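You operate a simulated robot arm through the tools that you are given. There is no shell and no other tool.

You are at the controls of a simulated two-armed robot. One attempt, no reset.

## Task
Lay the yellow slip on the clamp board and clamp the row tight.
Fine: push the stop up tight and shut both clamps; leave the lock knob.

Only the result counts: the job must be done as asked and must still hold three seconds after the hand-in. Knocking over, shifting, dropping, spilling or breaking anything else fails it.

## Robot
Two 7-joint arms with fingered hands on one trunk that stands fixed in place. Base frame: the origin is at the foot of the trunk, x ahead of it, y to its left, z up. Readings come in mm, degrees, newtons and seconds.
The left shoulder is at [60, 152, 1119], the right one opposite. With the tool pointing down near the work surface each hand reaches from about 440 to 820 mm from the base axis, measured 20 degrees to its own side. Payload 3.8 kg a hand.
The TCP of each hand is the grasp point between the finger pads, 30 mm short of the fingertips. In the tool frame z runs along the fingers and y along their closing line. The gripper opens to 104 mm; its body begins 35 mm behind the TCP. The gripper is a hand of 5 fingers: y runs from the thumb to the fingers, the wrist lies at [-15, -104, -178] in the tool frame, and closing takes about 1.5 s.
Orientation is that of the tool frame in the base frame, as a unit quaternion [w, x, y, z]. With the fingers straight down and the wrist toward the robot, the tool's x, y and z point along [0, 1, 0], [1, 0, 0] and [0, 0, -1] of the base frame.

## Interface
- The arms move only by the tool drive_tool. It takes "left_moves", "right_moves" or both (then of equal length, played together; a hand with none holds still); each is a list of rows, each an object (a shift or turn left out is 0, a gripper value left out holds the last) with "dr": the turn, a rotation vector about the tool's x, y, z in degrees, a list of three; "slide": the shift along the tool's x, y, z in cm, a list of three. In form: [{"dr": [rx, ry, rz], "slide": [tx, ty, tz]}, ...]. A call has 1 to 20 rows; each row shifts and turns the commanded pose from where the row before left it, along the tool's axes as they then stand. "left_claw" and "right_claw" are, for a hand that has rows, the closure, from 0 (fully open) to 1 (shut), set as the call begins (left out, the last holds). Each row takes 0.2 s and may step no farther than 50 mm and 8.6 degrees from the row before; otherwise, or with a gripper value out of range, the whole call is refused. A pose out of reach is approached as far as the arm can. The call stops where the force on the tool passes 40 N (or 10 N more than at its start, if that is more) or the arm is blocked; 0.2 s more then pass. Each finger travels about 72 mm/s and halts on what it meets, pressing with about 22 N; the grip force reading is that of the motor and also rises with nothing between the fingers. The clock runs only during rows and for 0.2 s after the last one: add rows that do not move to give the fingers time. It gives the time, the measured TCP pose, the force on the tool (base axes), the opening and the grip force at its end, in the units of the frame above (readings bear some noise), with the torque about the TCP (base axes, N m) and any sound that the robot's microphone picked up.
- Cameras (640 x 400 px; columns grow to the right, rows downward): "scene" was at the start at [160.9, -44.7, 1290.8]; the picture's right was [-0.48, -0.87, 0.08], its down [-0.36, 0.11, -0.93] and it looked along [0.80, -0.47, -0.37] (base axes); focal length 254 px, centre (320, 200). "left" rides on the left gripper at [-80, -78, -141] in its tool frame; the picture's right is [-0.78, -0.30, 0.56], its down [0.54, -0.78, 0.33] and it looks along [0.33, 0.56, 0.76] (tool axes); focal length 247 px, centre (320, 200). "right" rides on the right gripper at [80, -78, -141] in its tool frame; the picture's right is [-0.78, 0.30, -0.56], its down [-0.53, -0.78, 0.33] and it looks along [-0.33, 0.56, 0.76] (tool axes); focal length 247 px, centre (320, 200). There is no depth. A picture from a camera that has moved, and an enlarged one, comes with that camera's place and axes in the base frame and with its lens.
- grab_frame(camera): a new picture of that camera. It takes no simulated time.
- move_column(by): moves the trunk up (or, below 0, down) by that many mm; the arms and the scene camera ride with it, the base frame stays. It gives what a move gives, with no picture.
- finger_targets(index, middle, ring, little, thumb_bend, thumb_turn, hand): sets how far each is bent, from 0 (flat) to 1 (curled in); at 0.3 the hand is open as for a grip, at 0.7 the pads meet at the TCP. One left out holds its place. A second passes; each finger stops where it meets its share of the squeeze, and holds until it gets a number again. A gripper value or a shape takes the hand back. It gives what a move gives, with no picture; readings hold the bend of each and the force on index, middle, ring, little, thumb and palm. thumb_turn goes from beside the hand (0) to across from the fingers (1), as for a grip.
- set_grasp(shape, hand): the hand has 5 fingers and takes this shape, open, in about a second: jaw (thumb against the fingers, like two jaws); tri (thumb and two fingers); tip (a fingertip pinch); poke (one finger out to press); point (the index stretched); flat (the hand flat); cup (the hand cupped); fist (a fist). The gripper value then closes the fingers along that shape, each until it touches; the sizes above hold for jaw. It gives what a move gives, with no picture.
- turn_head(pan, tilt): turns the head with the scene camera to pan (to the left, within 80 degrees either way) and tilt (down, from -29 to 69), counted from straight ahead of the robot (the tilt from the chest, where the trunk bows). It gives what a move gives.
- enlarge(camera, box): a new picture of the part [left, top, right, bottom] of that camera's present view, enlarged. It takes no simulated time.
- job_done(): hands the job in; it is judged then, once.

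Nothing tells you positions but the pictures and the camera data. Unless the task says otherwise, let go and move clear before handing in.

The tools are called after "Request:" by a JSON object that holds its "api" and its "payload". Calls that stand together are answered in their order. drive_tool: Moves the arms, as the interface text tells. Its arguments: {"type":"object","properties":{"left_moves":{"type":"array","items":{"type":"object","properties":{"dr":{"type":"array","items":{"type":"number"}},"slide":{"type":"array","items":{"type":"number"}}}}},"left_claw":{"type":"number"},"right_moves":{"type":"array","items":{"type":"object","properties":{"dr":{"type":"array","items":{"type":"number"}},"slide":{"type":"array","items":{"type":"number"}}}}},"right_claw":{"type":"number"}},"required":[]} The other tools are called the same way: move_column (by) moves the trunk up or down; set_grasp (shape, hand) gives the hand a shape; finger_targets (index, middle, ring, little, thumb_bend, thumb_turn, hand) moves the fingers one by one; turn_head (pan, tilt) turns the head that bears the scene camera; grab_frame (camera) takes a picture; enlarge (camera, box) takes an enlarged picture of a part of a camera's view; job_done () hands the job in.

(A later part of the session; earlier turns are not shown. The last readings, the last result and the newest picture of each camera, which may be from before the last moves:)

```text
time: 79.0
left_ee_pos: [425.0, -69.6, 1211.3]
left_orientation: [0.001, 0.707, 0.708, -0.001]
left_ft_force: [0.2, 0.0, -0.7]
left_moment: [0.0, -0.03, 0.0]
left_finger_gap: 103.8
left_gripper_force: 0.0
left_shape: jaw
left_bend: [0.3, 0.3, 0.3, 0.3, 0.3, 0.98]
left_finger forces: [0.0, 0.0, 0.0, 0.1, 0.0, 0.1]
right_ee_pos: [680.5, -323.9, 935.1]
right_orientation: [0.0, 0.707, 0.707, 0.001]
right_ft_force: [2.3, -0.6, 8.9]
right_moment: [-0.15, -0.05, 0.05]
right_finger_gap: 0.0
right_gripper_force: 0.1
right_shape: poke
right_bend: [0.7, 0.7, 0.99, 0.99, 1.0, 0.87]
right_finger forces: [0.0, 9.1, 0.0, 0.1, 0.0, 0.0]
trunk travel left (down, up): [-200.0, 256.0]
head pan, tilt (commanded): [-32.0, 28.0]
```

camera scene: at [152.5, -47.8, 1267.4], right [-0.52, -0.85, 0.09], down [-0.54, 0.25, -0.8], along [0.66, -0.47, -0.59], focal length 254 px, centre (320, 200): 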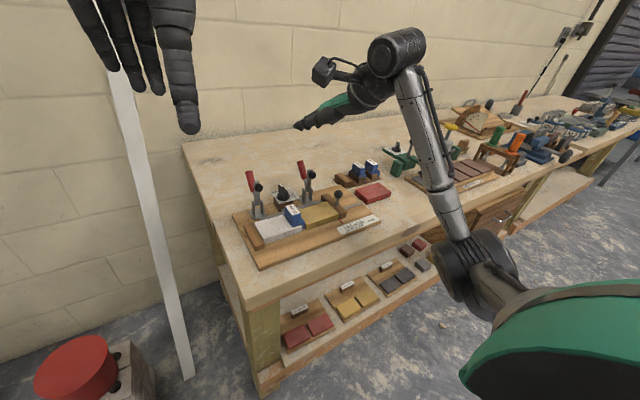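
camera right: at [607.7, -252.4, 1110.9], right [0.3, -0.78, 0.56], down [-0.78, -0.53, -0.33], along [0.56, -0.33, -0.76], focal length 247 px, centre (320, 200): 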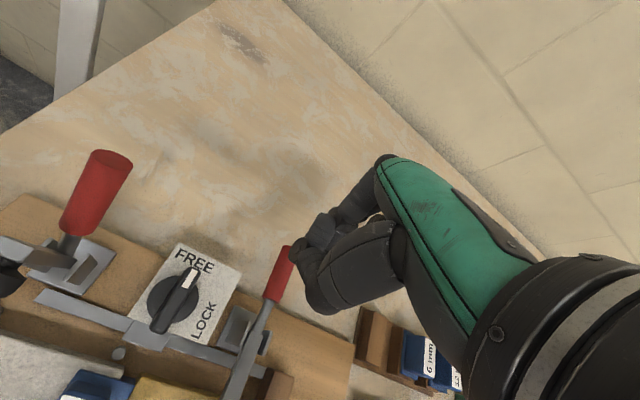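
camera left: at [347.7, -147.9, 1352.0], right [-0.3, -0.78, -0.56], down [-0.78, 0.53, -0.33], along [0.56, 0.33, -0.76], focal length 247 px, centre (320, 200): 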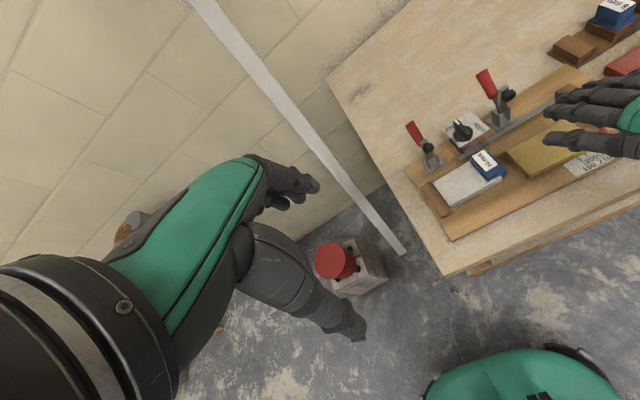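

The middle finger now presses the handle at 9 N. I'll press further in 2–3 mm steps.

Request:
{"api": "drive_tool", "payload": {"right_moves": [{"slide": [0, 0, 0.3]}, {}]}}

Request:
{"api": "drive_tool", "payload": {"right_moves": [{"slide": [0, 0, 0.3]}, {}]}}

Request:
{"api": "enlarge", "payload": {"camera": "scene", "box": [250, 110, 370, 220]}}

```text
time: 79.6
left_ee_pos: [424.3, -68.1, 1210.6]
left_orientation: [0.001, 0.707, 0.708, 0.0]
left_ft_force: [-0.6, 0.5, 0.9]
left_moment: [0.0, 0.03, -0.03]
left_finger_gap: 103.3
left_gripper_force: 0.1
left_shape: jaw
left_bend: [0.3, 0.3, 0.3, 0.3, 0.3, 0.98]
left_finger forces: [0.0, 0.1, 0.0, 0.0, 0.0, 0.0]
right_ee_pos: [679.2, -322.5, 931.9]
right_orientation: [0.001, 0.707, 0.707, 0.001]
right_ft_force: [3.2, 0.1, 13.5]
right_moment: [-0.15, 0.02, 0.03]
right_finger_gap: 0.0
right_gripper_force: 0.1
right_shape: poke
right_bend: [0.7, 0.7, 0.99, 0.99, 1.0, 0.87]
right_finger forces: [0.1, 13.1, 0.0, 0.0, 0.0, 0.0]
trunk travel left (down, up): [-200.0, 256.0]
head pan, tilt (commanded): [-32.0, 28.0]
```

```text
time: 80.2
left_ee_pos: [424.8, -69.0, 1210.9]
left_orientation: [0.0, 0.706, 0.708, -0.001]
left_ft_force: [0.2, -0.2, 0.4]
left_moment: [0.02, -0.01, 0.03]
left_finger_gap: 103.7
left_gripper_force: 0.0
left_shape: jaw
left_bend: [0.3, 0.3, 0.3, 0.3, 0.3, 0.98]
left_finger forces: [0.0, 0.1, 0.0, 0.1, 0.0, 0.1]
right_ee_pos: [677.2, -323.2, 929.2]
right_orientation: [0.002, 0.707, 0.707, 0.0]
right_ft_force: [5.0, 0.5, 16.9]
right_moment: [-0.2, 0.09, 0.04]
right_finger_gap: 0.1
right_gripper_force: 0.1
right_shape: poke
right_bend: [0.7, 0.71, 0.99, 0.99, 1.0, 0.87]
right_finger forces: [0.0, 16.4, 0.0, 0.0, 0.0, 0.1]
trunk travel left (down, up): [-200.0, 256.0]
head pan, tilt (commanded): [-32.0, 28.0]
```

```text
3.64 times, centred on (310, 165) of scene
camera zoom: at [151.2, -46.6, 1267.7], right [-0.52, -0.85, 0.09], down [-0.54, 0.25, -0.8], along [0.66, -0.47, -0.59], focal length 922 px, centre (356, 327)
```

zoom: 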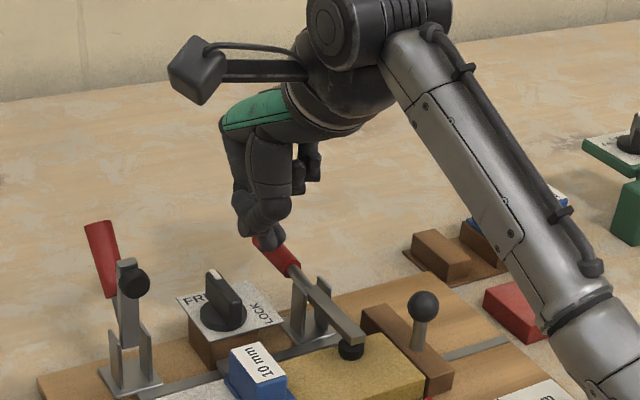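

At 17 N there's no snap yet. I'll press up to about 30 N to be certain.

Request:
{"api": "drive_tool", "payload": {"right_moves": [{"slide": [0, 0, 0.3]}, {"slide": [0, 0, 0.3]}, {}]}}

Request:
{"api": "drive_tool", "payload": {"right_moves": [{"slide": [0, 0, 0.3]}, {"slide": [0, 0, 0.2]}, {}]}}

Request:
{"api": "enlarge", "payload": {"camera": "scene", "box": [270, 150, 350, 220]}}

Request:
{"api": "enlarge", "payload": {"camera": "left", "box": [470, 80, 540, 140]}}

```text
time: 81.0
left_ee_pos: [424.1, -66.9, 1211.5]
left_orientation: [0.001, 0.707, 0.707, -0.001]
left_ft_force: [-0.1, -0.3, 0.0]
left_moment: [0.01, -0.04, -0.02]
left_finger_gap: 103.4
left_gripper_force: 0.0
left_shape: jaw
left_bend: [0.3, 0.3, 0.3, 0.3, 0.3, 0.98]
left_finger forces: [0.0, 0.1, 0.1, 0.0, 0.0, 0.0]
right_ee_pos: [676.9, -322.2, 923.8]
right_orientation: [0.003, 0.707, 0.707, 0.001]
right_ft_force: [7.2, 0.8, 19.9]
right_moment: [-0.25, 0.21, 0.04]
right_finger_gap: 0.2
right_gripper_force: 0.0
right_shape: poke
right_bend: [0.7, 0.72, 0.99, 0.99, 1.0, 0.87]
right_finger forces: [0.0, 20.7, 0.0, 0.0, 0.1, 0.1]
trunk travel left (down, up): [-200.0, 256.0]
head pan, tilt (commanded): [-32.0, 28.0]
```

```text
time: 81.8
left_ee_pos: [423.2, -67.5, 1210.8]
left_orientation: [0.001, 0.706, 0.708, 0.0]
left_ft_force: [0.2, 0.2, -0.2]
left_moment: [-0.02, 0.02, -0.02]
left_finger_gap: 103.8
left_gripper_force: 0.0
left_shape: jaw
left_bend: [0.3, 0.3, 0.3, 0.3, 0.3, 0.98]
left_finger forces: [0.0, 0.1, 0.0, 0.0, 0.0, 0.0]
right_ee_pos: [678.6, -323.3, 922.2]
right_orientation: [0.002, 0.707, 0.707, 0.002]
right_ft_force: [6.1, 0.0, 26.4]
right_moment: [-0.35, 0.29, 0.12]
right_finger_gap: 0.0
right_gripper_force: 0.0
right_shape: poke
right_bend: [0.7, 0.73, 0.99, 0.99, 1.0, 0.87]
right_finger forces: [0.1, 28.5, 0.0, 0.0, 0.0, 0.0]
trunk travel left (down, up): [-200.0, 256.0]
head pan, tilt (commanded): [-32.0, 28.0]
```

```text
5.71 times, centred on (310, 185) of scene
camera zoom: at [150.0, -46.0, 1268.0], right [-0.52, -0.85, 0.09], down [-0.54, 0.25, -0.8], along [0.66, -0.47, -0.59], focal length 1449 px, centre (377, 286)
```

zoom: 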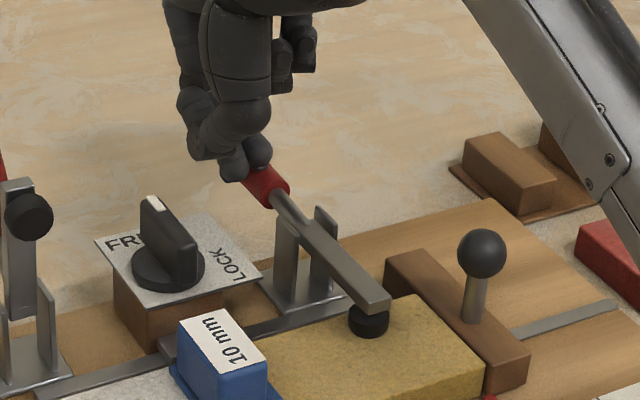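

```text
6.67 times, centred on (505, 110) of left
camera zoom: at [345.0, -146.0, 1353.2], right [-0.29, -0.78, -0.56], down [-0.78, 0.53, -0.34], along [0.56, 0.33, -0.76], focal length 1646 px, centre (-913, 800)
```

zoom: 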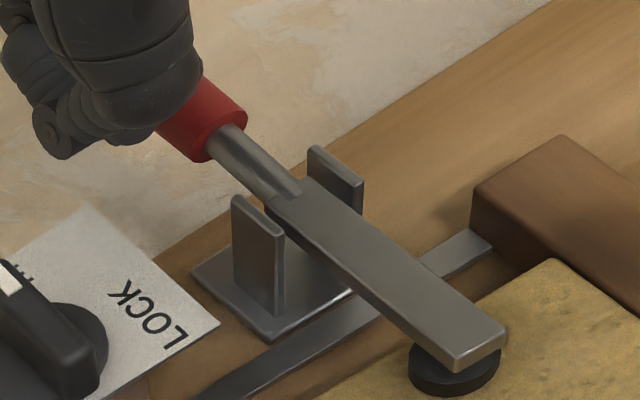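

At 26 N nothing moves further, so clamp 2 is fully shut at its end stop. I'll lift the right hand clear, and move the left arm aside to make room for clamp 1.

Request:
{"api": "drive_tool", "payload": {"right_moves": [{"slide": [0, 0, -1]}, {"slide": [0, 0, -2]}, {"slide": [0, 0, -3]}, {"slide": [0, -3, -3]}, {"slide": [0, -4, -2]}, {"slide": [0, -4, 0]}, {"slide": [0, -4, 0]}, {}], "left_moves": [{}, {"slide": [3, 0, -1]}, {"slide": [3, 0, -1]}, {"slide": [3, 0, -1]}, {}, {}, {}, {}]}}

Request:
{"api": "finger_targets", "payload": {"hand": "right", "index": 0.0, "middle": 0.0, "ring": 1.0, "little": 1.0, "thumb_bend": 0.4, "thumb_turn": 0.0}}

Request:
{"api": "grab_frame", "payload": {"camera": "scene"}}

Request:
{"api": "grab_frame", "payload": {"camera": "right"}}

Request:
{"api": "grab_frame", "payload": {"camera": "left"}}

```text
time: 83.6
left_ee_pos: [425.4, 18.9, 1241.8]
left_orientation: [0.0, 0.707, 0.707, -0.001]
left_ft_force: [-1.0, -0.1, -0.3]
left_moment: [-0.05, 0.01, 0.0]
left_finger_gap: 103.7
left_gripper_force: 0.1
left_shape: jaw
left_bend: [0.3, 0.3, 0.3, 0.3, 0.3, 0.98]
left_finger forces: [0.0, 0.0, 0.0, 0.0, 0.1, 0.0]
right_ee_pos: [526.6, -320.1, 1026.0]
right_orientation: [0.0, 0.707, 0.707, -0.001]
right_ft_force: [-0.1, -0.1, -0.5]
right_moment: [0.0, 0.02, 0.0]
right_finger_gap: 0.0
right_gripper_force: 0.1
right_shape: poke
right_bend: [0.7, 0.7, 0.99, 0.99, 1.0, 0.87]
right_finger forces: [0.0, 0.0, 0.0, 0.0, 0.0, 0.0]
trunk travel left (down, up): [-200.0, 256.0]
head pan, tilt (commanded): [-32.0, 28.0]
```

```text
time: 84.6
left_ee_pos: [423.4, 17.9, 1242.8]
left_orientation: [-0.001, 0.707, 0.708, -0.001]
left_ft_force: [0.5, -0.5, 0.6]
left_moment: [0.0, 0.01, 0.02]
left_finger_gap: 103.7
left_gripper_force: 0.0
left_shape: jaw
left_bend: [0.3, 0.3, 0.3, 0.3, 0.3, 0.98]
left_finger forces: [0.0, 0.1, 0.0, 0.1, 0.1, 0.0]
right_ee_pos: [526.5, -320.7, 1025.9]
right_orientation: [0.0, 0.707, 0.707, 0.0]
right_ft_force: [0.1, 0.3, 0.2]
right_moment: [0.02, -0.01, -0.02]
right_finger_gap: 140.7
right_gripper_force: 0.0
right_shape: fingers
right_bend: [0.0, 0.0, 1.0, 1.0, 0.4, 0.0]
right_finger forces: [0.0, 0.0, 0.0, 0.1, 0.1, 0.0]
trunk travel left (down, up): [-200.0, 256.0]
head pan, tilt (commanded): [-32.0, 28.0]
```

```text
taken
camera scene: at [152.6, -47.7, 1267.4], right [-0.52, -0.85, 0.09], down [-0.54, 0.25, -0.8], along [0.66, -0.47, -0.59], focal length 254 px, centre (320, 200)
```

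scene: 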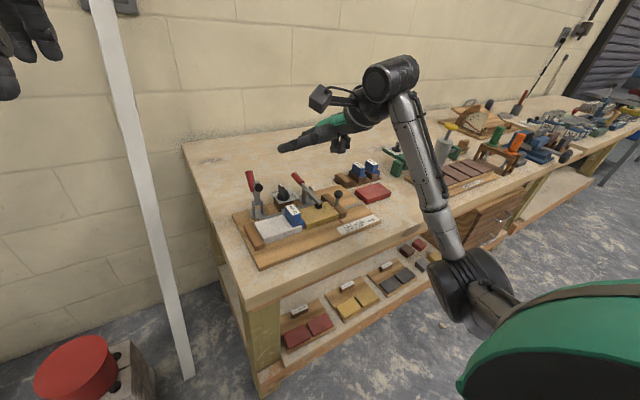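

```text
taken
camera right: at [448.8, -240.4, 1168.5], right [0.3, -0.78, 0.56], down [-0.78, -0.53, -0.33], along [0.56, -0.33, -0.76], focal length 247 px, centre (320, 200)
```

right: 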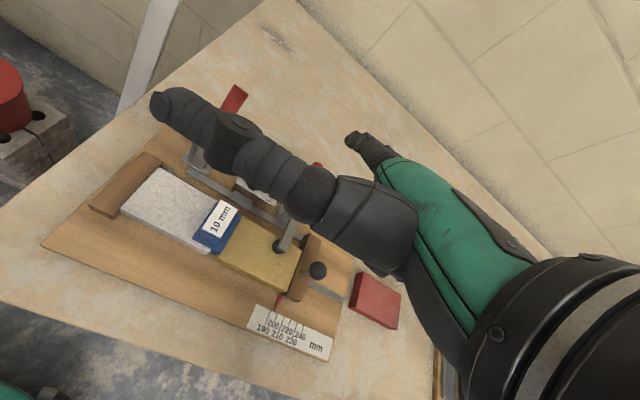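

```text
taken
camera left: at [346.6, -60.0, 1383.7], right [-0.3, -0.78, -0.56], down [-0.78, 0.53, -0.33], along [0.56, 0.33, -0.76], focal length 247 px, centre (320, 200)
```

left: 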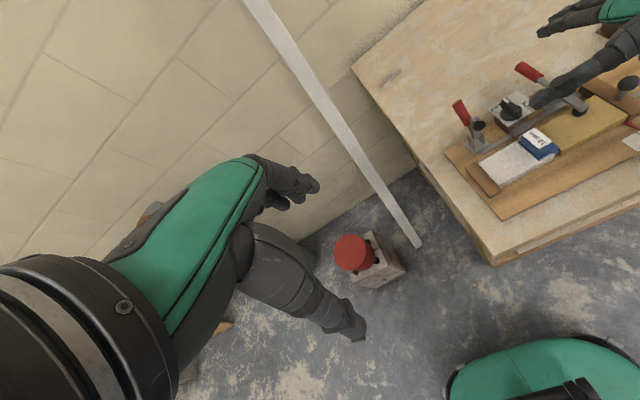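

Clamp 2 stays shut after release. Index and middle are extended with the thumb out to the +y side, where it's free. Now I'll measure clamp 1's handle.

Request:
{"api": "enlarge", "payload": {"camera": "left", "box": [430, 80, 530, 180]}}

Request:
{"api": "enlarge", "payload": {"camera": "scene", "box": [225, 160, 325, 240]}}

Request:
{"api": "enlarge", "payload": {"camera": "scene", "box": [255, 60, 385, 190]}}

```text
4.00 times, centred on (480, 130) of left
camera zoom: at [346.6, -60.0, 1383.7], right [-0.3, -0.78, -0.56], down [-0.78, 0.53, -0.33], along [0.56, 0.33, -0.76], focal length 988 px, centre (-320, 480)
```

zoom: 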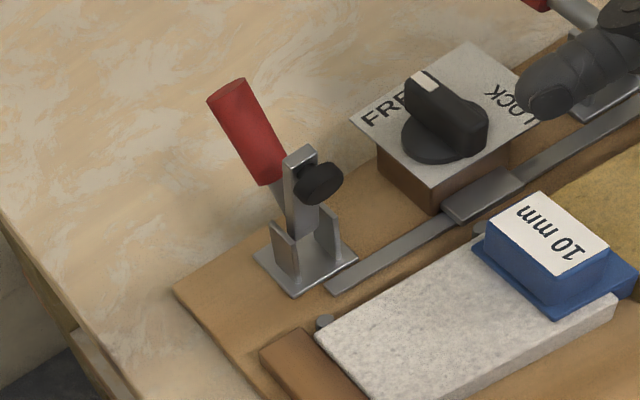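

```text
5.00 times, centred on (275, 200) of scene
camera zoom: at [152.6, -47.7, 1267.4], right [-0.52, -0.85, 0.09], down [-0.54, 0.25, -0.8], along [0.66, -0.47, -0.59], focal length 1268 px, centre (545, 200)
```

zoom: 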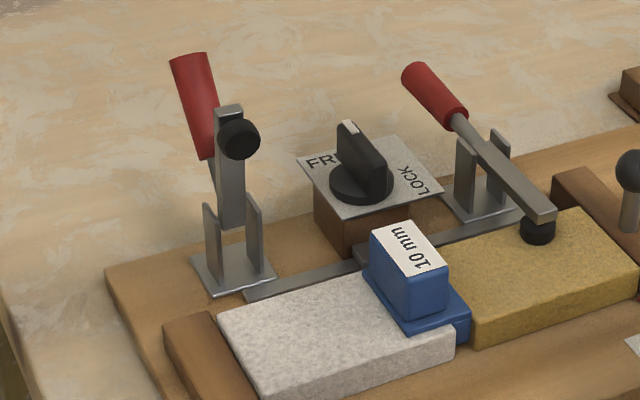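

```text
3.08 times, centred on (320, 125) of scene
camera zoom: at [152.6, -47.7, 1267.4], right [-0.52, -0.85, 0.09], down [-0.54, 0.25, -0.8], along [0.66, -0.47, -0.59], focal length 780 px, centre (320, 431)
```

zoom: 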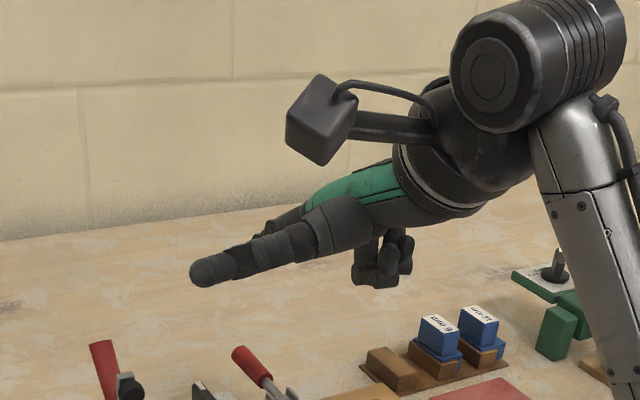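

Clamp 1's handle top is at about (664,-200,958), the same layout as clamp 2 shifted 135 mm in +y. I'll bring the fingertips to the same starting place in front of its handle.

Request:
{"api": "drive_tool", "payload": {"right_moves": [{"slide": [4, 0, 0]}, {"slide": [4, 0, 0]}, {"slide": [4, 0.3, 0]}, {"slide": [0, 0, 2]}, {"slide": [0, 0, 2]}, {"slide": [0, 0, 1.6]}, {}]}}

Request:
{"api": "enlarge", "payload": {"camera": "scene", "box": [220, 120, 340, 220]}}

Request:
{"api": "enlarge", "payload": {"camera": "left", "box": [420, 60, 560, 180]}}

Request:
{"api": "grab_frame", "payload": {"camera": "right"}}

```text
time: 86.2
left_ee_pos: [424.5, 17.9, 1243.1]
left_orientation: [0.0, 0.706, 0.708, -0.001]
left_ft_force: [-0.1, 0.8, 0.8]
left_moment: [-0.01, 0.02, 0.02]
left_finger_gap: 103.6
left_gripper_force: 0.1
left_shape: jaw
left_bend: [0.3, 0.3, 0.3, 0.3, 0.3, 0.98]
left_finger forces: [0.1, 0.1, 0.0, 0.0, 0.0, 0.0]
right_ee_pos: [531.3, -204.0, 968.5]
right_orientation: [0.001, 0.707, 0.708, 0.0]
right_ft_force: [-0.1, 1.2, -0.7]
right_moment: [0.0, 0.04, -0.01]
right_finger_gap: 140.5
right_gripper_force: 0.1
right_shape: fingers
right_bend: [0.0, 0.0, 1.0, 1.0, 0.4, 0.0]
right_finger forces: [0.1, 0.0, 0.0, 0.1, 0.0, 0.0]
trunk travel left (down, up): [-200.0, 256.0]
head pan, tilt (commanded): [-32.0, 28.0]
```

```text
4.00 times, centred on (280, 170) of scene
camera zoom: at [152.5, -47.8, 1267.4], right [-0.52, -0.85, 0.09], down [-0.54, 0.25, -0.8], along [0.66, -0.47, -0.59], focal length 1014 px, centre (480, 320)
```

zoom: 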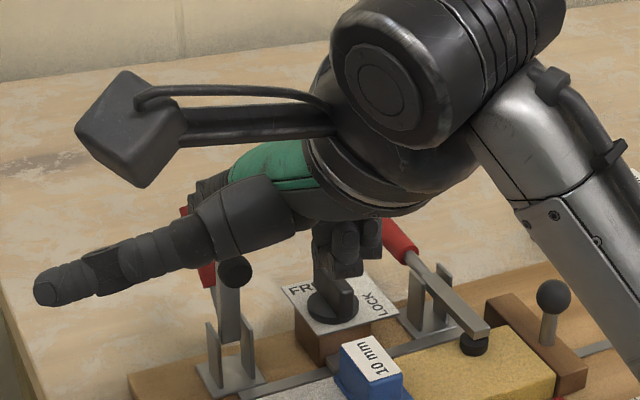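

```text
3.33 times, centred on (490, 120) of left
camera zoom: at [346.6, -60.0, 1383.7], right [-0.3, -0.78, -0.56], down [-0.78, 0.53, -0.33], along [0.56, 0.33, -0.76], focal length 823 px, centre (-247, 467)
```

zoom: 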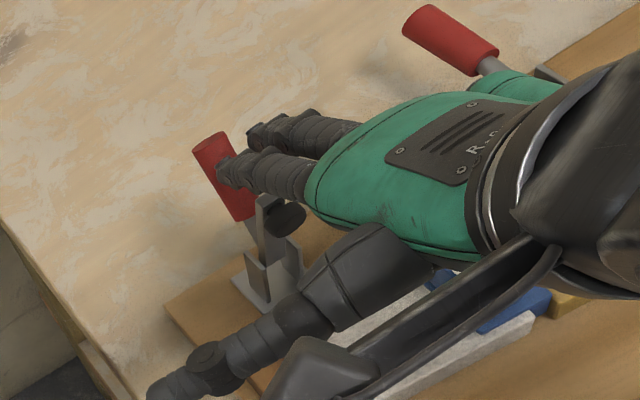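

```text
taken
camera right: at [453.8, -123.7, 1110.9], right [0.3, -0.78, 0.56], down [-0.78, -0.53, -0.33], along [0.56, -0.33, -0.76], focal length 247 px, centre (320, 200)
```

right: 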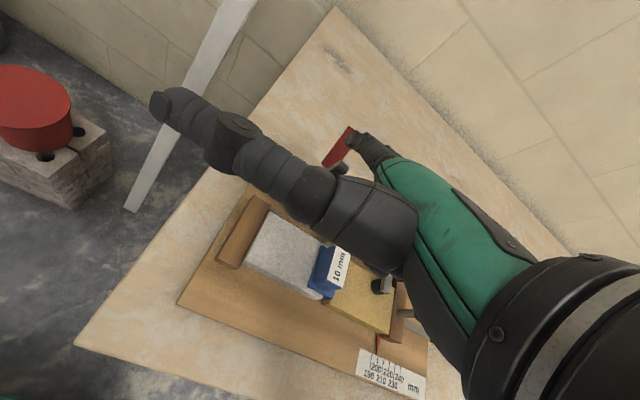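

The fingertips straddle the handle but are about 4 mm too far in -y. I'll centre them, drop 5 mm and begin pushing back.

Request:
{"api": "drive_tool", "payload": {"right_moves": [{"slide": [0.35, 0, 0.5]}, {"slide": [0, 0.5, 0]}, {"slide": [0, 0.5, 0.15]}, {"slide": [0, 0.4, 0.2]}, {}]}}

Request:
{"api": "enlarge", "payload": {"camera": "left", "box": [420, 60, 560, 180]}}

Request:
{"api": "enlarge", "payload": {"camera": "scene", "box": [220, 120, 340, 220]}}

```text
time: 87.4
left_ee_pos: [424.3, 17.7, 1241.8]
left_orientation: [0.0, 0.707, 0.707, 0.0]
left_ft_force: [0.3, -0.2, 0.5]
left_moment: [-0.01, -0.01, -0.03]
left_finger_gap: 103.7
left_gripper_force: 0.0
left_shape: jaw
left_bend: [0.3, 0.3, 0.3, 0.3, 0.3, 0.98]
left_finger forces: [0.0, 0.0, 0.0, 0.0, 0.0, 0.0]
right_ee_pos: [545.0, -198.4, 961.3]
right_orientation: [0.0, 0.707, 0.707, -0.001]
right_ft_force: [-0.1, 0.4, 0.1]
right_moment: [0.0, 0.0, -0.01]
right_finger_gap: 140.5
right_gripper_force: 0.1
right_shape: fingers
right_bend: [0.0, 0.0, 1.0, 1.0, 0.4, 0.0]
right_finger forces: [0.0, 0.2, 0.0, 0.0, 0.0, 0.1]
trunk travel left (down, up): [-200.0, 256.0]
head pan, tilt (commanded): [-32.0, 28.0]
```

```text
3.33 times, centred on (490, 120) of left
camera zoom: at [346.6, -60.0, 1383.7], right [-0.3, -0.78, -0.56], down [-0.78, 0.53, -0.33], along [0.56, 0.33, -0.76], focal length 823 px, centre (-247, 467)
```

zoom: 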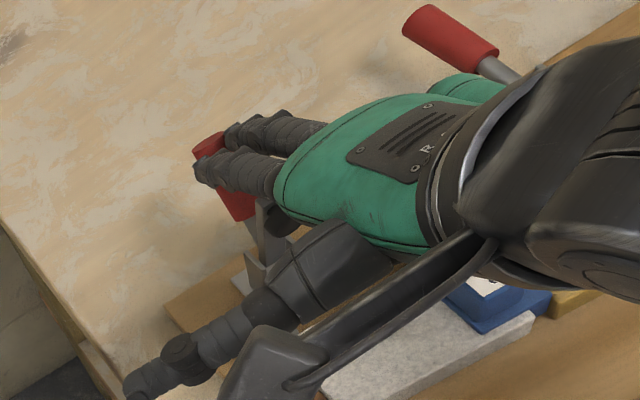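

```text
4.00 times, centred on (280, 170) of scene
camera zoom: at [152.5, -47.8, 1267.4], right [-0.52, -0.85, 0.09], down [-0.54, 0.25, -0.8], along [0.66, -0.47, -0.59], focal length 1014 px, centre (480, 320)
```

zoom: 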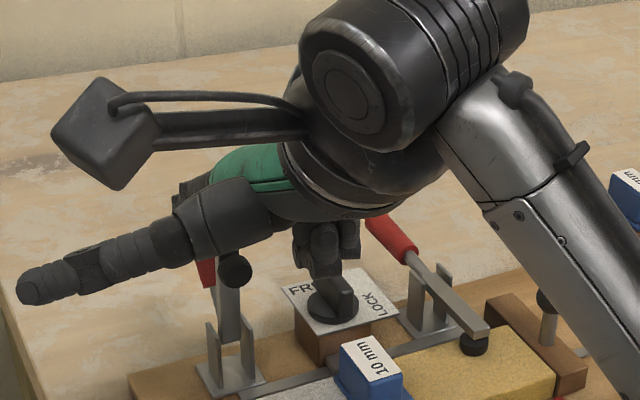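

Contact is just starting. I'll push back and down along the same arc.

Request:
{"api": "drive_tool", "payload": {"right_moves": [{"slide": [0, 0.5, 0.35]}, {"slide": [0, 0.5, 0.4]}, {"slide": [0, 0.5, 0.4]}, {}]}}

Request:
{"api": "enlarge", "payload": {"camera": "left", "box": [420, 60, 560, 180]}}

Request:
{"api": "enlarge", "payload": {"camera": "scene", "box": [220, 120, 340, 220]}}

```text
time: 88.4
left_ee_pos: [425.0, 17.7, 1241.8]
left_orientation: [0.0, 0.707, 0.708, 0.0]
left_ft_force: [-0.3, 0.8, 0.0]
left_moment: [-0.01, -0.01, 0.01]
left_finger_gap: 103.8
left_gripper_force: 0.0
left_shape: jaw
left_bend: [0.3, 0.3, 0.3, 0.3, 0.3, 0.98]
left_finger forces: [0.0, 0.0, 0.1, 0.0, 0.0, 0.1]
right_ee_pos: [560.2, -200.3, 950.5]
right_orientation: [0.001, 0.707, 0.707, 0.0]
right_ft_force: [-1.1, -1.4, -0.3]
right_moment: [0.04, -0.04, -0.09]
right_finger_gap: 140.6
right_gripper_force: 0.7
right_shape: fingers
right_bend: [0.0, 0.0, 1.0, 1.0, 0.4, 0.0]
right_finger forces: [0.0, 1.2, 0.0, 0.1, 0.1, 0.1]
trunk travel left (down, up): [-200.0, 256.0]
head pan, tilt (commanded): [-32.0, 28.0]
```

```text
3.33 times, centred on (490, 120) of left
camera zoom: at [346.4, -60.1, 1383.7], right [-0.3, -0.78, -0.56], down [-0.78, 0.53, -0.33], along [0.56, 0.33, -0.76], focal length 823 px, centre (-247, 467)
```

zoom: 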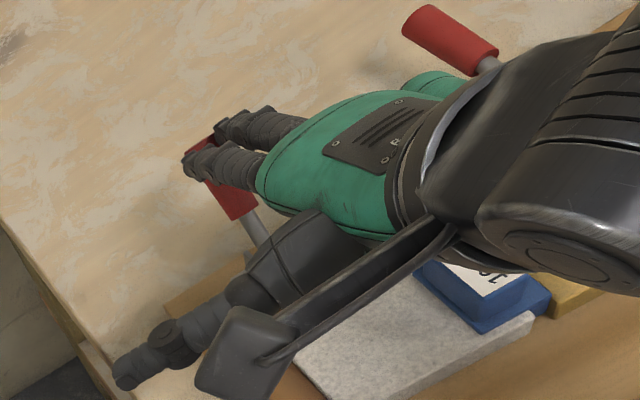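

```text
4.00 times, centred on (280, 170) of scene
camera zoom: at [152.4, -47.9, 1267.4], right [-0.52, -0.85, 0.09], down [-0.54, 0.25, -0.8], along [0.66, -0.47, -0.59], focal length 1014 px, centre (480, 320)
```

zoom: 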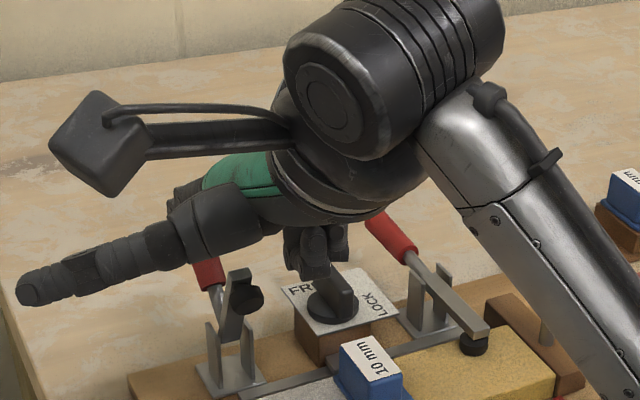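

The clamp arm is swinging forward as before. I'll continue along the arc.

Request:
{"api": "drive_tool", "payload": {"right_moves": [{"slide": [0, 0.5, 0.4]}, {"slide": [0, 0.5, 0.4]}, {"slide": [0, 0.4, 0.4]}, {}]}}

Request:
{"api": "enlarge", "payload": {"camera": "left", "box": [420, 60, 560, 180]}}

Request:
{"api": "enlarge", "payload": {"camera": "scene", "box": [220, 120, 340, 220]}}

```text
time: 89.4
left_ee_pos: [424.2, 18.3, 1241.5]
left_orientation: [0.0, 0.707, 0.708, 0.0]
left_ft_force: [0.8, 0.6, -0.2]
left_moment: [-0.01, 0.0, -0.03]
left_finger_gap: 103.6
left_gripper_force: 0.1
left_shape: jaw
left_bend: [0.3, 0.3, 0.3, 0.3, 0.3, 0.98]
left_finger forces: [0.0, 0.0, 0.0, 0.0, 0.0, 0.0]
right_ee_pos: [575.3, -200.1, 938.8]
right_orientation: [0.0, 0.707, 0.707, 0.0]
right_ft_force: [0.0, -0.5, 0.1]
right_moment: [0.0, -0.01, -0.02]
right_finger_gap: 140.4
right_gripper_force: 0.1
right_shape: fingers
right_bend: [0.0, 0.0, 1.0, 1.0, 0.4, 0.0]
right_finger forces: [0.0, 0.0, 0.0, 0.0, 0.0, 0.0]
trunk travel left (down, up): [-200.0, 256.0]
head pan, tilt (commanded): [-32.0, 28.0]
```

```text
3.33 times, centred on (490, 120) of left
camera zoom: at [346.6, -59.9, 1383.7], right [-0.3, -0.78, -0.56], down [-0.78, 0.53, -0.33], along [0.56, 0.33, -0.76], focal length 823 px, centre (-247, 467)
```

zoom: 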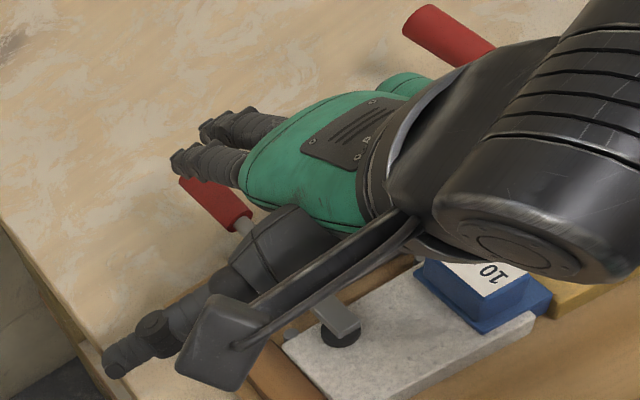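

```text
4.00 times, centred on (280, 170) of scene
camera zoom: at [152.6, -47.7, 1267.4], right [-0.52, -0.85, 0.09], down [-0.54, 0.25, -0.8], along [0.66, -0.47, -0.59], focal length 1014 px, centre (480, 320)
```

zoom: 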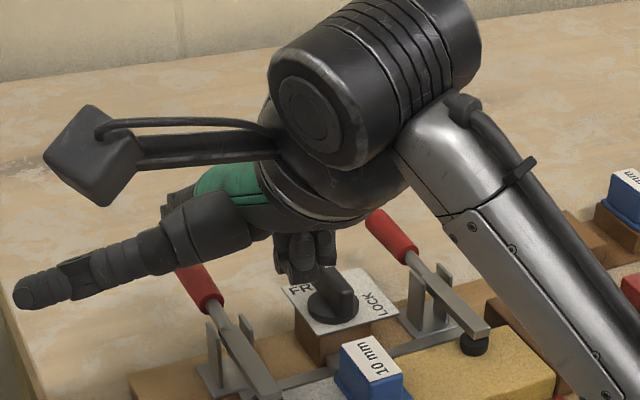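

Clamp 1 has snapped over as well, its pad now on the white block. I'll lift the hand straight up and back out of the way.

Request:
{"api": "drive_tool", "payload": {"right_moves": [{"slide": [0, 0, -2]}, {"slide": [0, 0, -3]}, {"slide": [0, -1, -3]}, {"slide": [-2, -3, -3]}, {"slide": [-4, -3, 0]}, {"slide": [-4, -3, 0]}, {"slide": [-4, -2, 0]}, {"slide": [-4, 0, 0]}, {"slide": [-4, 0, 0]}, {}]}}

Request:
{"api": "set_grasp", "payload": {"hand": "right", "shape": "jaw"}}

Request:
{"api": "grab_frame", "payload": {"camera": "scene"}}

Request:
{"api": "enlarge", "payload": {"camera": "scene", "box": [225, 160, 345, 260]}}

Request:
{"api": "enlarge", "payload": {"camera": "left", "box": [420, 60, 600, 220]}}

Request:
{"api": "grab_frame", "payload": {"camera": "right"}}

```text
time: 91.6
left_ee_pos: [424.2, 18.7, 1242.5]
left_orientation: [0.001, 0.707, 0.707, 0.0]
left_ft_force: [0.6, 0.1, -0.6]
left_moment: [0.02, 0.0, -0.01]
left_finger_gap: 103.9
left_gripper_force: 0.0
left_shape: jaw
left_bend: [0.3, 0.3, 0.3, 0.3, 0.3, 0.98]
left_finger forces: [0.0, 0.0, 0.0, 0.0, 0.0, 0.0]
right_ee_pos: [453.0, -418.9, 1051.1]
right_orientation: [-0.001, 0.707, 0.707, -0.001]
right_ft_force: [-0.3, 1.1, 0.0]
right_moment: [0.01, 0.02, 0.0]
right_finger_gap: 140.6
right_gripper_force: 0.0
right_shape: fingers
right_bend: [0.0, 0.0, 1.0, 1.0, 0.4, 0.0]
right_finger forces: [0.0, 0.0, 0.1, 0.0, 0.0, 0.0]
trunk travel left (down, up): [-200.0, 256.0]
head pan, tilt (commanded): [-32.0, 28.0]
```

```text
time: 92.5
left_ee_pos: [423.7, 19.0, 1241.9]
left_orientation: [0.0, 0.706, 0.708, 0.0]
left_ft_force: [-0.1, 0.1, -0.5]
left_moment: [-0.02, 0.02, 0.03]
left_finger_gap: 103.7
left_gripper_force: 0.0
left_shape: jaw
left_bend: [0.3, 0.3, 0.3, 0.3, 0.3, 0.98]
left_finger forces: [0.0, 0.0, 0.0, 0.0, 0.0, 0.0]
right_ee_pos: [454.4, -419.2, 1050.3]
right_orientation: [0.0, 0.707, 0.707, 0.002]
right_ft_force: [0.0, 0.9, -0.1]
right_moment: [0.03, -0.02, 0.03]
right_finger_gap: 103.9
right_gripper_force: 0.0
right_shape: jaw
right_bend: [0.3, 0.3, 0.3, 0.3, 0.3, 0.97]
right_finger forces: [0.0, 0.0, 0.1, 0.1, 0.1, 0.1]
trunk travel left (down, up): [-200.0, 256.0]
head pan, tilt (commanded): [-32.0, 28.0]
```

```text
taken
camera scene: at [152.5, -47.8, 1267.4], right [-0.52, -0.85, 0.09], down [-0.54, 0.25, -0.8], along [0.66, -0.47, -0.59], focal length 254 px, centre (320, 200)
```

scene: 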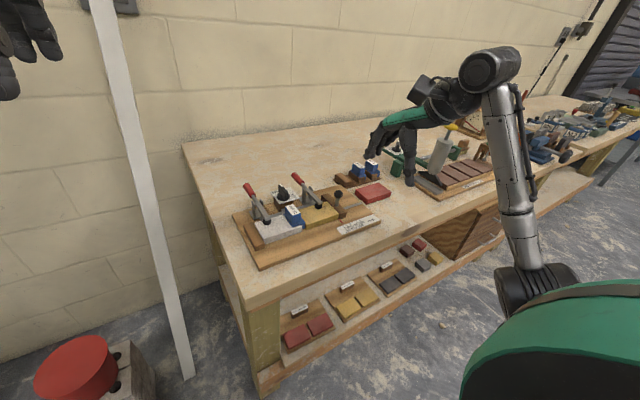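

```text
4.00 times, centred on (285, 210) of scene
camera zoom: at [152.5, -47.8, 1267.4], right [-0.52, -0.85, 0.09], down [-0.54, 0.25, -0.8], along [0.66, -0.47, -0.59], focal length 1014 px, centre (460, 160)
```

zoom: 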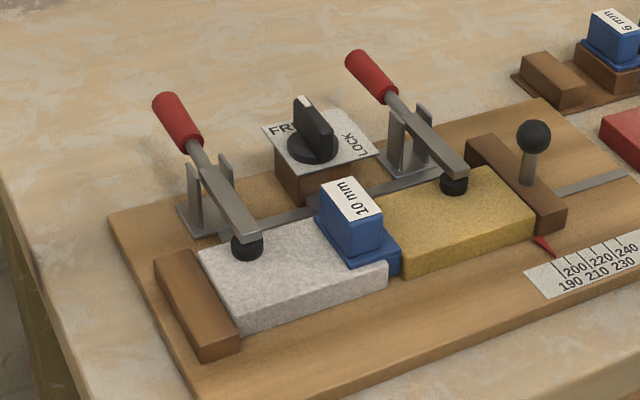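

```text
2.50 times, centred on (510, 140) of left
camera zoom: at [346.6, -60.0, 1383.7], right [-0.3, -0.78, -0.56], down [-0.78, 0.53, -0.33], along [0.56, 0.33, -0.76], focal length 617 px, centre (-155, 350)
```

zoom: 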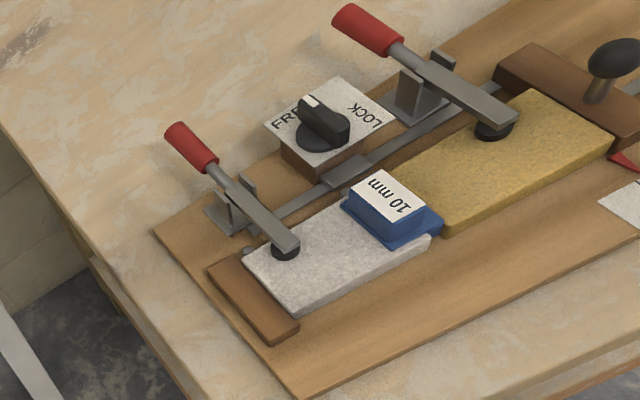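

```text
taken
camera right: at [375.5, -339.4, 1192.9], right [0.3, -0.78, 0.56], down [-0.78, -0.53, -0.33], along [0.56, -0.33, -0.76], focal length 247 px, centre (320, 200)
```

right: 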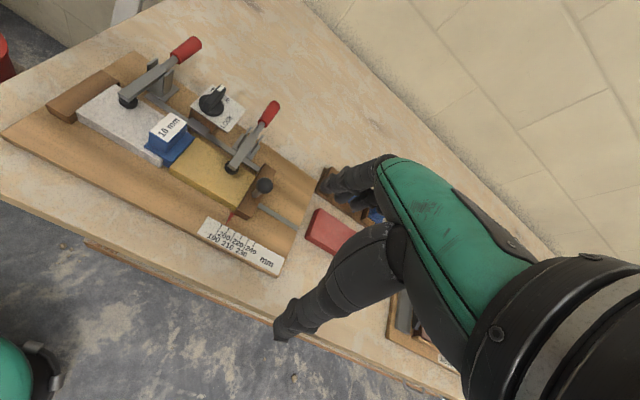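

Both clamps are down, with one pad on the white block and one on the slip. I'll check closely for gaps along the row and confirm both handles sit equally low.

Request:
{"api": "enlarge", "payload": {"camera": "right", "box": [190, 120, 300, 230]}}

Request:
{"api": "enlarge", "payload": {"camera": "scene", "box": [300, 185, 370, 235]}}

Request:
{"api": "enlarge", "payload": {"camera": "scene", "box": [240, 195, 310, 250]}}

Request:
{"api": "enlarge", "payload": {"camera": "right", "box": [70, 20, 220, 170]}}

Request:
{"api": "enlarge", "payload": {"camera": "left", "box": [550, 60, 640, 160]}}

```text
3.64 times, centred on (245, 175) of right
camera zoom: at [375.5, -339.4, 1192.9], right [0.3, -0.78, 0.56], down [-0.78, -0.53, -0.33], along [0.56, -0.33, -0.76], focal length 898 px, centre (593, 291)
```

zoom: 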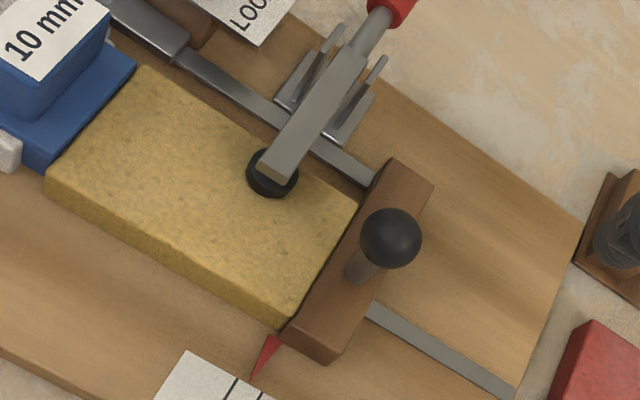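

```text
8.00 times, centred on (335, 210) of scene
camera zoom: at [152.5, -47.8, 1267.4], right [-0.52, -0.85, 0.09], down [-0.54, 0.25, -0.8], along [0.66, -0.47, -0.59], focal length 2028 px, centre (200, 120)
```

zoom: 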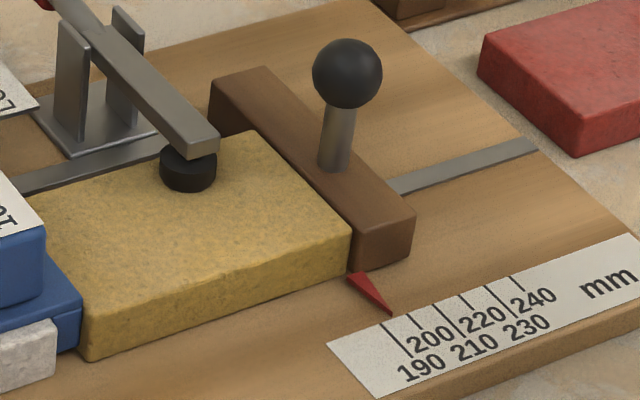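

```text
7.27 times, centred on (275, 222) of scene
camera zoom: at [152.5, -47.8, 1267.4], right [-0.52, -0.85, 0.09], down [-0.54, 0.25, -0.8], along [0.66, -0.47, -0.59], focal length 1844 px, centre (647, 36)
```

zoom: 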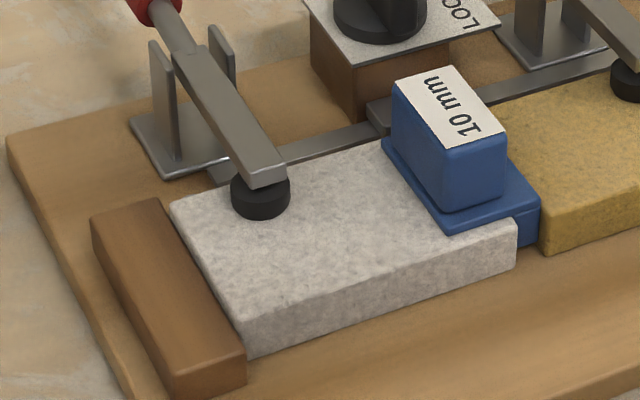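

```text
2.67 times, centred on (145, 95) of right
camera zoom: at [375.5, -339.4, 1192.9], right [0.3, -0.78, 0.56], down [-0.78, -0.53, -0.33], along [0.56, -0.33, -0.76], focal length 659 px, centre (787, 480)
```

zoom: 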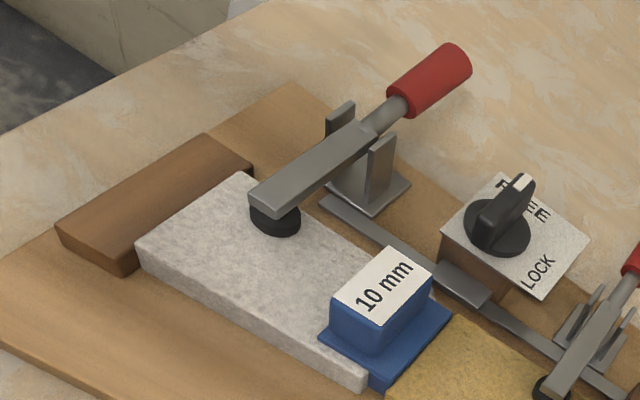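

```text
4.00 times, centred on (595, 110) of left
camera zoom: at [346.6, -60.0, 1383.7], right [-0.3, -0.78, -0.56], down [-0.78, 0.53, -0.33], along [0.56, 0.33, -0.76], focal length 988 px, centre (-780, 560)
```

zoom: 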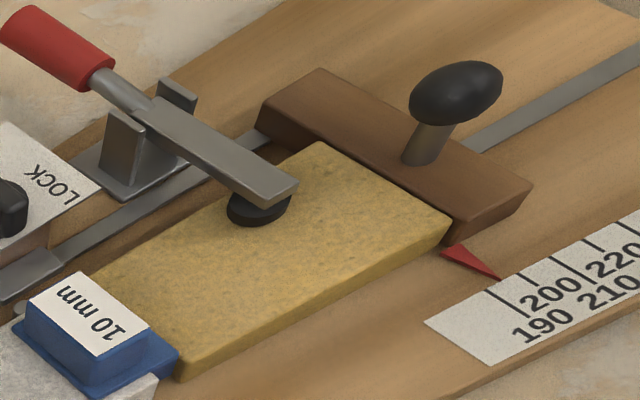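

Every joint in the row is closed, the pointer reads about 190, and the knob is still on FREE. As with clamp 2, I'll give clamp 1's handle a light confirming press with the poke shape.

Request:
{"api": "set_grasp", "payload": {"hand": "right", "shape": "poke"}}

Request:
{"api": "drive_tool", "payload": {"right_moves": [{"slide": [2.9, 2.8, 0]}, {"slide": [2.9, 2.8, 0]}, {"slide": [2.9, 2.8, 0]}, {"slide": [2.9, 2.8, 0]}, {"slide": [2.9, 2.8, 0]}, {"slide": [2.9, 2.8, 0]}, {"slide": [2.8, 2.8, 0]}, {"slide": [2.7, 2.8, 0]}, {"slide": [0, 0, 3]}, {"slide": [0, 0, 3]}, {"slide": [0, 0, 2]}, {}]}}

Request:
{"api": "enlarge", "payload": {"camera": "scene", "box": [210, 100, 340, 220]}}

Request:
{"api": "enlarge", "payload": {"camera": "left", "box": [420, 20, 580, 160]}}

Request:
{"api": "grab_frame", "payload": {"camera": "right"}}

```text
time: 93.4
left_ee_pos: [423.6, 19.0, 1242.1]
left_orientation: [0.0, 0.706, 0.708, -0.001]
left_ft_force: [0.7, 0.1, 0.1]
left_moment: [-0.01, 0.0, 0.0]
left_finger_gap: 103.6
left_gripper_force: 0.0
left_shape: jaw
left_bend: [0.3, 0.3, 0.3, 0.3, 0.3, 0.98]
left_finger forces: [0.0, 0.0, 0.0, 0.0, 0.0, 0.0]
right_ee_pos: [453.4, -419.4, 1050.9]
right_orientation: [0.0, 0.707, 0.707, 0.001]
right_ft_force: [-0.2, -0.8, -0.3]
right_moment: [0.01, 0.03, 0.0]
right_finger_gap: 0.0
right_gripper_force: 0.1
right_shape: poke
right_bend: [0.7, 0.7, 0.99, 0.99, 1.0, 1.0]
right_finger forces: [0.0, 0.0, 0.0, 0.1, 0.1, 0.0]
trunk travel left (down, up): [-200.0, 256.0]
head pan, tilt (commanded): [-32.0, 28.0]
```

```text
time: 96.0
left_ee_pos: [423.9, 18.4, 1242.1]
left_orientation: [0.0, 0.707, 0.708, 0.0]
left_ft_force: [-0.1, -0.4, -0.5]
left_moment: [0.02, -0.04, 0.02]
left_finger_gap: 103.8
left_gripper_force: 0.1
left_shape: jaw
left_bend: [0.3, 0.3, 0.3, 0.3, 0.3, 0.98]
left_finger forces: [0.1, 0.0, 0.0, 0.0, 0.1, 0.0]
right_ee_pos: [680.7, -191.4, 968.2]
right_orientation: [-0.001, 0.707, 0.707, 0.0]
right_ft_force: [0.6, -0.6, 0.4]
right_moment: [-0.02, 0.02, 0.0]
right_finger_gap: 0.0
right_gripper_force: 0.0
right_shape: poke
right_bend: [0.7, 0.7, 0.99, 0.99, 1.0, 1.0]
right_finger forces: [0.0, 0.0, 0.0, 0.0, 0.1, 0.0]
trunk travel left (down, up): [-200.0, 256.0]
head pan, tilt (commanded): [-32.0, 28.0]
```

```text
3.33 times, centred on (275, 160) of scene
camera zoom: at [152.5, -47.8, 1267.4], right [-0.52, -0.85, 0.09], down [-0.54, 0.25, -0.8], along [0.66, -0.47, -0.59], focal length 845 px, centre (470, 333)
```

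zoom: 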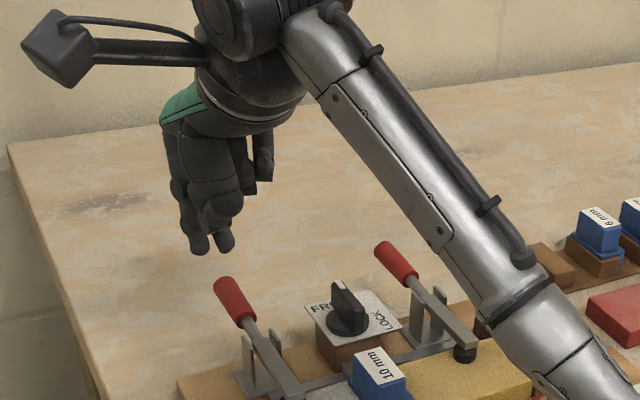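

```text
2.86 times, centred on (500, 90) of left
camera zoom: at [346.5, -60.0, 1383.7], right [-0.3, -0.78, -0.56], down [-0.78, 0.53, -0.33], along [0.56, 0.33, -0.76], focal length 706 px, centre (-194, 514)
```

zoom: 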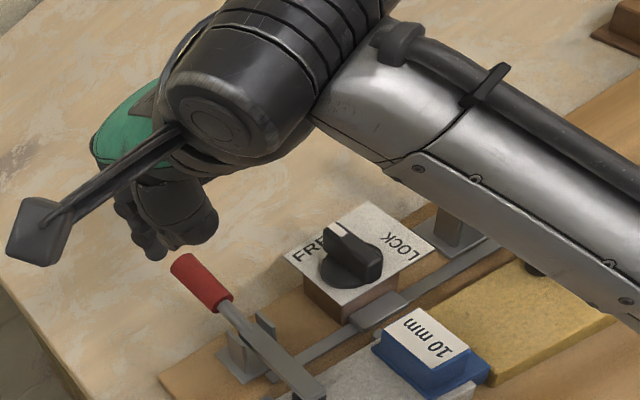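

```text
taken
camera right: at [603.0, -111.0, 1110.3], right [0.3, -0.78, 0.56], down [-0.78, -0.53, -0.33], along [0.56, -0.33, -0.76], focal length 247 px, centre (320, 200)
```

right: 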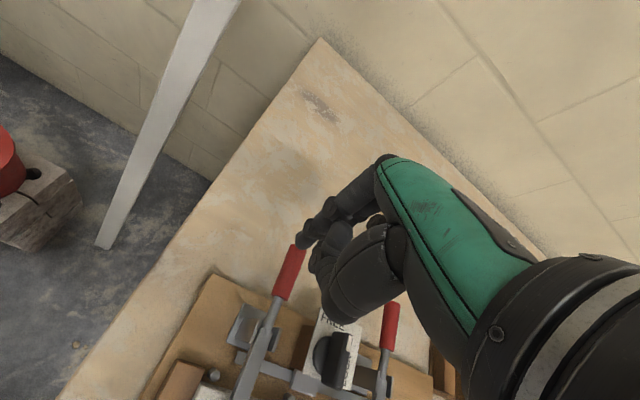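

The beak is above clamp 1's handle. I'll lower until it touches and press lightly.

Request:
{"api": "drive_tool", "payload": {"right_moves": [{"slide": [0, -0.2, 1]}, {"slide": [0, 0, 1]}, {"slide": [0, 0, 0.5]}, {"slide": [0, 0, 0.4]}, {}]}}

Request:
{"api": "drive_tool", "payload": {"right_moves": [{"slide": [0, 0, 0.3]}, {"slide": [0, 0, 0.3]}, {}]}}

Request:
{"api": "enlarge", "payload": {"camera": "scene", "box": [210, 130, 320, 230]}}

```text
time: 97.2
left_ee_pos: [424.5, 18.7, 1242.6]
left_orientation: [0.0, 0.706, 0.708, 0.0]
left_ft_force: [-0.4, 0.2, 0.4]
left_moment: [-0.05, 0.0, -0.01]
left_finger_gap: 103.6
left_gripper_force: 0.1
left_shape: jaw
left_bend: [0.3, 0.3, 0.3, 0.3, 0.3, 0.98]
left_finger forces: [0.1, 0.0, 0.0, 0.0, 0.1, 0.0]
right_ee_pos: [678.2, -192.3, 938.7]
right_orientation: [0.0, 0.707, 0.707, -0.001]
right_ft_force: [0.4, -0.4, -0.2]
right_moment: [0.03, 0.02, -0.02]
right_finger_gap: 0.0
right_gripper_force: 0.1
right_shape: poke
right_bend: [0.7, 0.7, 0.99, 0.99, 1.0, 1.0]
right_finger forces: [0.1, 0.0, 0.0, 0.1, 0.0, 0.1]
trunk travel left (down, up): [-200.0, 256.0]
head pan, tilt (commanded): [-32.0, 28.0]
```

```text
time: 98.0
left_ee_pos: [424.4, 20.5, 1242.4]
left_orientation: [0.0, 0.706, 0.708, -0.001]
left_ft_force: [0.7, -0.1, -0.2]
left_moment: [0.0, 0.0, 0.05]
left_finger_gap: 103.7
left_gripper_force: 0.0
left_shape: jaw
left_bend: [0.3, 0.3, 0.3, 0.3, 0.3, 0.98]
left_finger forces: [0.0, 0.0, 0.0, 0.0, 0.0, 0.1]
right_ee_pos: [675.0, -189.9, 934.3]
right_orientation: [0.002, 0.707, 0.707, 0.002]
right_ft_force: [2.8, -0.2, 10.3]
right_moment: [-0.1, -0.04, 0.03]
right_finger_gap: 0.0
right_gripper_force: 0.1
right_shape: poke
right_bend: [0.7, 0.7, 0.99, 0.99, 1.0, 1.0]
right_finger forces: [0.1, 10.5, 0.0, 0.0, 0.0, 0.0]
trunk travel left (down, up): [-200.0, 256.0]
head pan, tilt (commanded): [-32.0, 28.0]
```

```text
4.00 times, centred on (265, 180) of scene
camera zoom: at [151.7, -47.3, 1267.7], right [-0.52, -0.85, 0.09], down [-0.54, 0.25, -0.8], along [0.66, -0.47, -0.59], focal length 1014 px, centre (540, 280)
```

zoom: 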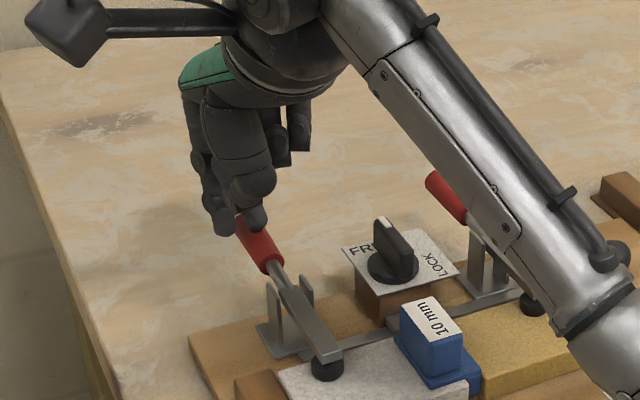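

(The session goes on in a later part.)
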